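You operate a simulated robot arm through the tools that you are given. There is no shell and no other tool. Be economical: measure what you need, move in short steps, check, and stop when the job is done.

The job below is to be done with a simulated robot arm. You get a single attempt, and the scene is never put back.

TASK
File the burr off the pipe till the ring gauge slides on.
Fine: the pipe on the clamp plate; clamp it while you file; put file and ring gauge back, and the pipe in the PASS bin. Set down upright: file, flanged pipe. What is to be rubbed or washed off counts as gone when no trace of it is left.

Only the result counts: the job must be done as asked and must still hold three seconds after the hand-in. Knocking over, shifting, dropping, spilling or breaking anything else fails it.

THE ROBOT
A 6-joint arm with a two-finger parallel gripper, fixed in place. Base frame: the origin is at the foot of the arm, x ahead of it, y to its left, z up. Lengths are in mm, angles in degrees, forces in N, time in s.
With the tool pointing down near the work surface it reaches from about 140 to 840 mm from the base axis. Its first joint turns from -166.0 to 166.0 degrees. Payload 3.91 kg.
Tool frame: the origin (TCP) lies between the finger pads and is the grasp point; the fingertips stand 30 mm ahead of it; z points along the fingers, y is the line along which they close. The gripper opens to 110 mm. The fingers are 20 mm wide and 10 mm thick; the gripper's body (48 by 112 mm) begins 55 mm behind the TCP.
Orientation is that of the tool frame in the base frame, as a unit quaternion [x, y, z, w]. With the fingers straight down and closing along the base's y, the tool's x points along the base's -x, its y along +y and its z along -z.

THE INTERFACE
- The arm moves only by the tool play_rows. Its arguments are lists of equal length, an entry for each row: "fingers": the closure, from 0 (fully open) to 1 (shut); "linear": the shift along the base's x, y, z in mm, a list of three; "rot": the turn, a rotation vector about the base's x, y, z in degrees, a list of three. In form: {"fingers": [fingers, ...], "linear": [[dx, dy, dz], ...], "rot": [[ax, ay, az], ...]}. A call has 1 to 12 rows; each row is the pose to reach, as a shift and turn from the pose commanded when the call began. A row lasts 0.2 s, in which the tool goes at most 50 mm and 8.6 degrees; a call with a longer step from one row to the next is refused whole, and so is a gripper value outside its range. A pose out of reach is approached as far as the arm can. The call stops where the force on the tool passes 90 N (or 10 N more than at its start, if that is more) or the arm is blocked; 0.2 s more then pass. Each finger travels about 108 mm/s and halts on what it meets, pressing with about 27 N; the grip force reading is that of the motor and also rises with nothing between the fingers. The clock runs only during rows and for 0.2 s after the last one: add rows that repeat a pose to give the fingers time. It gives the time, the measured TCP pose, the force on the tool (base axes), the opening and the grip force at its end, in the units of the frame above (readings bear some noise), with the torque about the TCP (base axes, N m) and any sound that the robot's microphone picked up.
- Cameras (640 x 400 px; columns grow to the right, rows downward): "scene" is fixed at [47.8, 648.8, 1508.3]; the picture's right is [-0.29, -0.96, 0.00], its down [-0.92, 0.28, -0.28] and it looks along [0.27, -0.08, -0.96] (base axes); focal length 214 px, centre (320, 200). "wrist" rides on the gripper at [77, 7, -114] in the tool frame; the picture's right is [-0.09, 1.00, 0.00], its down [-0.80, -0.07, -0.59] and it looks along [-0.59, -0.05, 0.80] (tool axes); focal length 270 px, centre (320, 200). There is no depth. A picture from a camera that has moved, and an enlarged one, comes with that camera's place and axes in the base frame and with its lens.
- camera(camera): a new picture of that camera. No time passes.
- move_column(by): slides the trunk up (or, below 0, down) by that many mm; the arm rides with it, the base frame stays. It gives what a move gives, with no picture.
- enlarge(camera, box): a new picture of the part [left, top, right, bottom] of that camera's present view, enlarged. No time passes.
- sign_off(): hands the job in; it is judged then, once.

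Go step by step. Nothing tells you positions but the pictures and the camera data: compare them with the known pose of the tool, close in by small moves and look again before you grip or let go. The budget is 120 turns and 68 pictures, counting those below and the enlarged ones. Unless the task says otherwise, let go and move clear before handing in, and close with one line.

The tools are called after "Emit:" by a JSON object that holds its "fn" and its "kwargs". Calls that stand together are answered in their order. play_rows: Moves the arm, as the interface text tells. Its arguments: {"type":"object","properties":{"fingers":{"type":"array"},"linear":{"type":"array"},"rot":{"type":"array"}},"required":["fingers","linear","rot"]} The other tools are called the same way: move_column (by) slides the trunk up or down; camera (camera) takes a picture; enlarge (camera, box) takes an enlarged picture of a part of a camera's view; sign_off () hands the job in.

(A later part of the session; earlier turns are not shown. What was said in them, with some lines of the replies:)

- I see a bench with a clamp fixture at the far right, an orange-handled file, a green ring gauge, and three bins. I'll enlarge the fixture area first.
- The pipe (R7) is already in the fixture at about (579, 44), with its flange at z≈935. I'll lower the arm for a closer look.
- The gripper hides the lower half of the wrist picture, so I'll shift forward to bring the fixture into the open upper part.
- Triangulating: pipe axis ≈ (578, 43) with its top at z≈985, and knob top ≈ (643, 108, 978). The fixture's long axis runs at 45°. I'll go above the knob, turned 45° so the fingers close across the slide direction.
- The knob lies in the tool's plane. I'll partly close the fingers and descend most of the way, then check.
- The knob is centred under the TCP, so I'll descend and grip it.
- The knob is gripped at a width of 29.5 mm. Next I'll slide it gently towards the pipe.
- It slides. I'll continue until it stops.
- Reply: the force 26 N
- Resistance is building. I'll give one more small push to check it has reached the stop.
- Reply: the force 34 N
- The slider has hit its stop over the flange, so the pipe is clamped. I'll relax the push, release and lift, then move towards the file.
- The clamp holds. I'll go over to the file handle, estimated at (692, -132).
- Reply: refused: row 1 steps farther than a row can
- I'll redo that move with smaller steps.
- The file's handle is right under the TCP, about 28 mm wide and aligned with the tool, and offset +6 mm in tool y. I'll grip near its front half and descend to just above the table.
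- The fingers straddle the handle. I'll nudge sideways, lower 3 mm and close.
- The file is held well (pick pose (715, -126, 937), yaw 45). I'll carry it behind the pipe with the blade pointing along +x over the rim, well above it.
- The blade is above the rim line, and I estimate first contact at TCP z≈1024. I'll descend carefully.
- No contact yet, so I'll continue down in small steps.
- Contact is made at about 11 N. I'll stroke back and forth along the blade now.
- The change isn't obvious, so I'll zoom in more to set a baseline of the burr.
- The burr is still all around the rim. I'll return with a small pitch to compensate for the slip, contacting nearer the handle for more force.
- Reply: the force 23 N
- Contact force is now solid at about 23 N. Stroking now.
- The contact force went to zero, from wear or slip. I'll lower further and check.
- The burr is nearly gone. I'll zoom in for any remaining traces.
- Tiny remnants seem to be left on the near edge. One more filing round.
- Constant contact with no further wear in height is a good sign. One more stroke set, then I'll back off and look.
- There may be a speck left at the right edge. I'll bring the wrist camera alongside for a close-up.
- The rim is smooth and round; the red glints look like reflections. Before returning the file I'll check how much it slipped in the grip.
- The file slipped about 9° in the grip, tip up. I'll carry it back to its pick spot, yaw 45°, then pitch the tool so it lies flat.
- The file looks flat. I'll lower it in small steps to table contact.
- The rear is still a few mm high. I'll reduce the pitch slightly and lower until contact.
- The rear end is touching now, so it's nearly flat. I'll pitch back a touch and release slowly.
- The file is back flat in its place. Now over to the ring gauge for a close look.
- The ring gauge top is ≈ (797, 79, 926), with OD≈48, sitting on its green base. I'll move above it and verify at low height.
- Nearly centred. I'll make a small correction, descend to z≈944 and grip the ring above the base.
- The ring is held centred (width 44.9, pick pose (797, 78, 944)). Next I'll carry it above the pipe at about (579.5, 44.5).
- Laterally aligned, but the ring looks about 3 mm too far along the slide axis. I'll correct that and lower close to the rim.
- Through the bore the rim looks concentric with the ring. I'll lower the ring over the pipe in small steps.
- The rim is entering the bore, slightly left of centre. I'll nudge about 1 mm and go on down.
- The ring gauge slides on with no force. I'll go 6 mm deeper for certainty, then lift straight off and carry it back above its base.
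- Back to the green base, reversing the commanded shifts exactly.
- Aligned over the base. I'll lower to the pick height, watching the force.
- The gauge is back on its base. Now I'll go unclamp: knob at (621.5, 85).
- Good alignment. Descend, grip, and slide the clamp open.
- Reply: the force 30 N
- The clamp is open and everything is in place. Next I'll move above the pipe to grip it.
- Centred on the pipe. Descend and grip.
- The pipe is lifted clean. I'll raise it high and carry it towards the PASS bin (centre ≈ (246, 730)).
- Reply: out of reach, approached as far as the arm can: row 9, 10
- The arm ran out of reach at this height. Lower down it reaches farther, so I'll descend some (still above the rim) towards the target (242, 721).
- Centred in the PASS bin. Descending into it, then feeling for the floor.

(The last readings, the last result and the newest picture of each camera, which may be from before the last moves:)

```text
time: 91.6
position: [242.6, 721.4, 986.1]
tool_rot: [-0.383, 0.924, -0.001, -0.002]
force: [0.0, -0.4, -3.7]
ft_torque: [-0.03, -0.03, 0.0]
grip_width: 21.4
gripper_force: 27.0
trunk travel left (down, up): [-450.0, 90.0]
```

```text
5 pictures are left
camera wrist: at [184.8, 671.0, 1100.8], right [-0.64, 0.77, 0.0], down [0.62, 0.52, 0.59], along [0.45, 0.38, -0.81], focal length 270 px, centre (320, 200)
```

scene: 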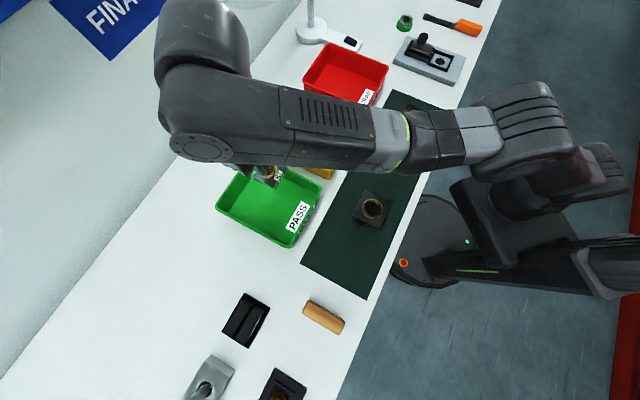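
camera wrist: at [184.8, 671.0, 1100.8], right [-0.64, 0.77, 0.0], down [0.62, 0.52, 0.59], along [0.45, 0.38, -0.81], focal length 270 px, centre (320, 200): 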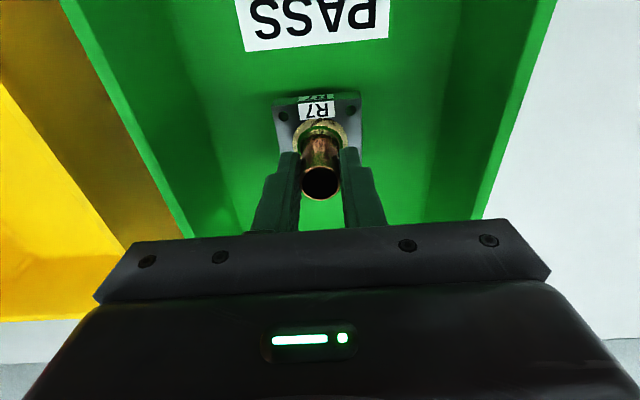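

Emit:
{"fn": "play_rows", "kwargs": {"fingers": [0.95, 0.95, 0.95], "linear": [[0, 0, -6], [0, 0, -10], [0, 0, -10]], "rot": [[0, 0, 0], [0, 0, 0], [0, 0, 0]]}}

Emit:
{"fn": "play_rows", "kwargs": {"fingers": [0.95, 0.95], "linear": [[0, 0, -4], [0, 0, -4]], "rot": [[0, 0, 0], [0, 0, 0]]}}

Emit:
{"fn": "play_rows", "kwargs": {"fingers": [0.95, 0.95], "linear": [[0, 0, -3], [0, 0, -3]], "rot": [[0, 0, 0], [0, 0, 0]]}}

```text
time: 92.4
position: [243.4, 720.9, 976.6]
tool_rot: [-0.383, 0.924, 0.0, -0.002]
force: [-0.2, 0.5, -4.1]
ft_torque: [0.06, -0.03, -0.02]
grip_width: 21.3
gripper_force: 27.6
trunk travel left (down, up): [-450.0, 90.0]
```

```text
time: 93.0
position: [242.6, 720.5, 974.7]
tool_rot: [-0.383, 0.924, 0.0, -0.001]
force: [0.4, 1.4, 7.2]
ft_torque: [-0.22, 0.11, -0.02]
grip_width: 21.4
gripper_force: 27.0
trunk travel left (down, up): [-450.0, 90.0]
```

```text
time: 93.6
position: [241.5, 720.2, 973.6]
tool_rot: [-0.382, 0.924, 0.002, 0.001]
force: [1.6, 8.1, 32.2]
ft_torque: [-0.26, -0.02, -0.05]
grip_width: 21.3
gripper_force: 26.8
trunk travel left (down, up): [-450.0, 90.0]
```

The floor is reached with flat contact. I'll relax the push and look before releasing.

Emit:
{"fn": "play_rows", "kwargs": {"fingers": [0.95, 0.95], "linear": [[0, 0, 3], [0, 0, 3]], "rot": [[0, 0, 0], [0, 0, 0]]}}

Emit:
{"fn": "enlarge", "kwargs": {"camera": "wrist", "box": [120, 0, 520, 240]}}

```text
time: 94.2
position: [241.3, 719.3, 974.4]
tool_rot: [-0.383, 0.924, 0.0, -0.001]
force: [2.8, 9.6, 27.9]
ft_torque: [0.44, -0.14, -0.03]
grip_width: 21.2
gripper_force: 27.2
trunk travel left (down, up): [-450.0, 90.0]
```

```text
1.60 times, centred on (320, 120) of wrist
camera zoom: at [184.3, 670.0, 1088.6], right [-0.64, 0.77, 0.0], down [0.62, 0.52, 0.59], along [0.45, 0.38, -0.8], focal length 432 px, centre (320, 328)
```

zoom: 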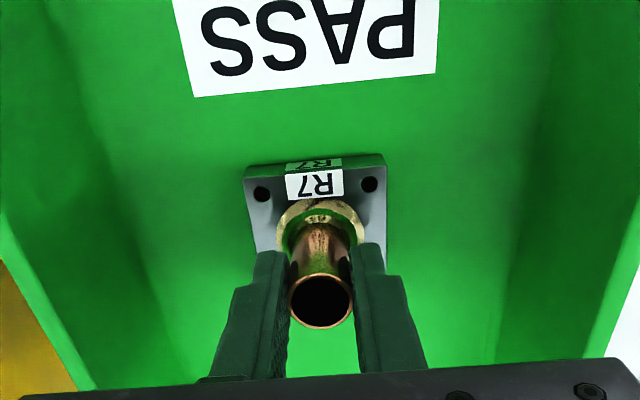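

There's still some residual load, so I'll raise a bit more before releasing.

Emit:
{"fn": "play_rows", "kwargs": {"fingers": [0.95, 0.95], "linear": [[0, 0, 2], [0, 0, 2]], "rot": [[0, 0, 0], [0, 0, 0]]}}

```text
time: 94.8
position: [242.8, 719.4, 973.0]
tool_rot: [-0.383, 0.924, -0.001, -0.002]
force: [0.5, 6.0, 16.6]
ft_torque: [0.65, -0.12, 0.01]
grip_width: 21.3
gripper_force: 27.1
trunk travel left (down, up): [-450.0, 90.0]
```

Emit:
{"fn": "play_rows", "kwargs": {"fingers": [0.95, 0.95], "linear": [[0, 0, 1.5], [0, 0, 1.5]], "rot": [[0, 0, 0], [0, 0, 0]]}}

```text
time: 95.4
position: [242.3, 719.4, 973.6]
tool_rot: [-0.382, 0.924, -0.003, -0.003]
force: [-1.1, 1.4, 2.6]
ft_torque: [0.27, -0.01, -0.01]
grip_width: 21.5
gripper_force: 26.9
trunk travel left (down, up): [-450.0, 90.0]
```

Nearly unloaded and resting on the floor. Release slowly, then lift straight up.

Emit:
{"fn": "play_rows", "kwargs": {"fingers": [0.78, 0.72, 0.65, 0.6, 0.6, 0.6, 0.6, 0.6, 0.6], "linear": [[0, 0, 0], [0, 0, 0], [0, 0, 0], [0, 0, 0], [0, 0, 0], [0, 0, 20], [0, 0, 50], [0, 0, 90], [0, 0, 110]], "rot": [[0, 0, 0], [0, 0, 0], [0, 0, 0], [0, 0, 0], [0, 0, 0], [0, 0, 0], [0, 0, 0], [0, 0, 0], [0, 0, 0]]}}

Emit:
{"fn": "camera", "kwargs": {"camera": "wrist"}}

```text
time: 97.4
position: [242.9, 720.6, 1088.3]
tool_rot: [-0.382, 0.924, -0.002, -0.002]
force: [-0.2, -0.6, 0.1]
ft_torque: [0.01, 0.01, 0.04]
grip_width: 43.9
gripper_force: 0.0
trunk travel left (down, up): [-450.0, 90.0]
```

```text
3 pictures are left
camera wrist: at [184.9, 671.4, 1202.4], right [-0.64, 0.77, 0.0], down [0.62, 0.52, 0.59], along [0.45, 0.38, -0.81], focal length 270 px, centre (320, 200)
```

wrist: 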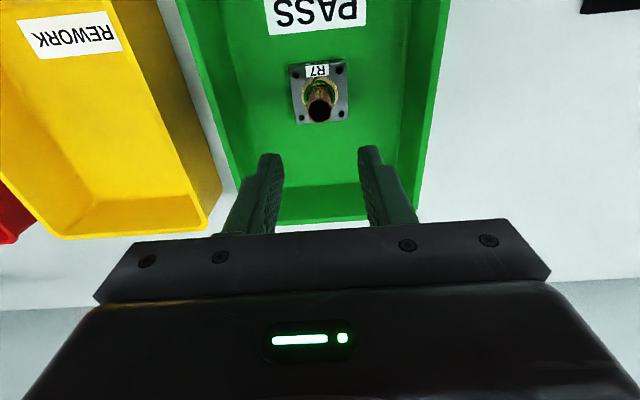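

The pipe stands upright in the PASS bin. I'll move clear and check the whole scene.

Emit:
{"fn": "play_rows", "kwargs": {"fingers": [0.6, 0.6, 0.6, 0.6, 0.6, 0.6, 0.6, 0.6, 0.6], "linear": [[0, -10, 35], [10, -40, 60], [25, -75, 60], [40, -110, 60], [60, -145, 60], [80, -180, 60], [100, -215, 60], [120, -255, 60], [120, -255, 60]], "rot": [[0, 0, 0], [0, 0, 0], [0, 0, 0], [0, 0, 0], [0, 0, 0], [0, 0, 0], [0, 0, 0], [0, 0, 0], [0, 0, 0]]}}

Emit:
{"fn": "enlarge", "kwargs": {"camera": "scene", "box": [190, 0, 500, 260]}}

```text
time: 99.4
position: [364.0, 464.5, 1144.1]
tool_rot: [-0.383, 0.924, 0.0, -0.001]
force: [0.5, 0.8, -0.6]
ft_torque: [0.0, 0.01, 0.01]
grip_width: 44.0
gripper_force: 0.0
trunk travel left (down, up): [-450.0, 90.0]
```

```text
1.54 times, centred on (345, 130) of scene
camera zoom: at [47.8, 648.8, 1508.3], right [-0.29, -0.96, 0.0], down [-0.92, 0.28, -0.28], along [0.27, -0.08, -0.96], focal length 330 px, centre (282, 308)
```

zoom: 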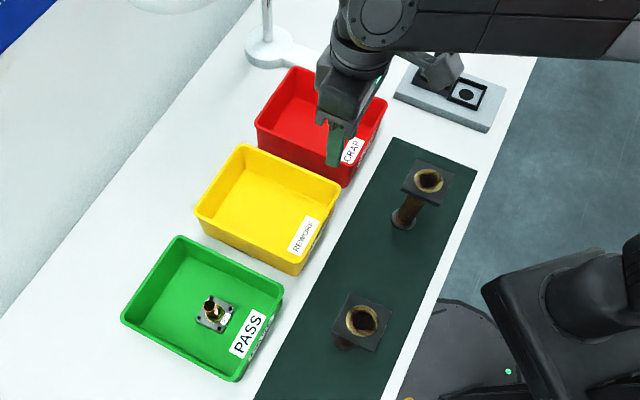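

The pipe stands in the PASS bin, the bins and other parts are undisturbed, and the file and gauge are back. I'm handing in.

Emit:
{"fn": "sign_off", "kwargs": {}}

```text
The job is handed in.
```

I filed the burr off pipe R7 while it was clamped, and the ring gauge slid on without force. The pipe now stands upright in the PASS bin, the ring gauge is back on its base, and the file lies flat within a few mm of where it started.
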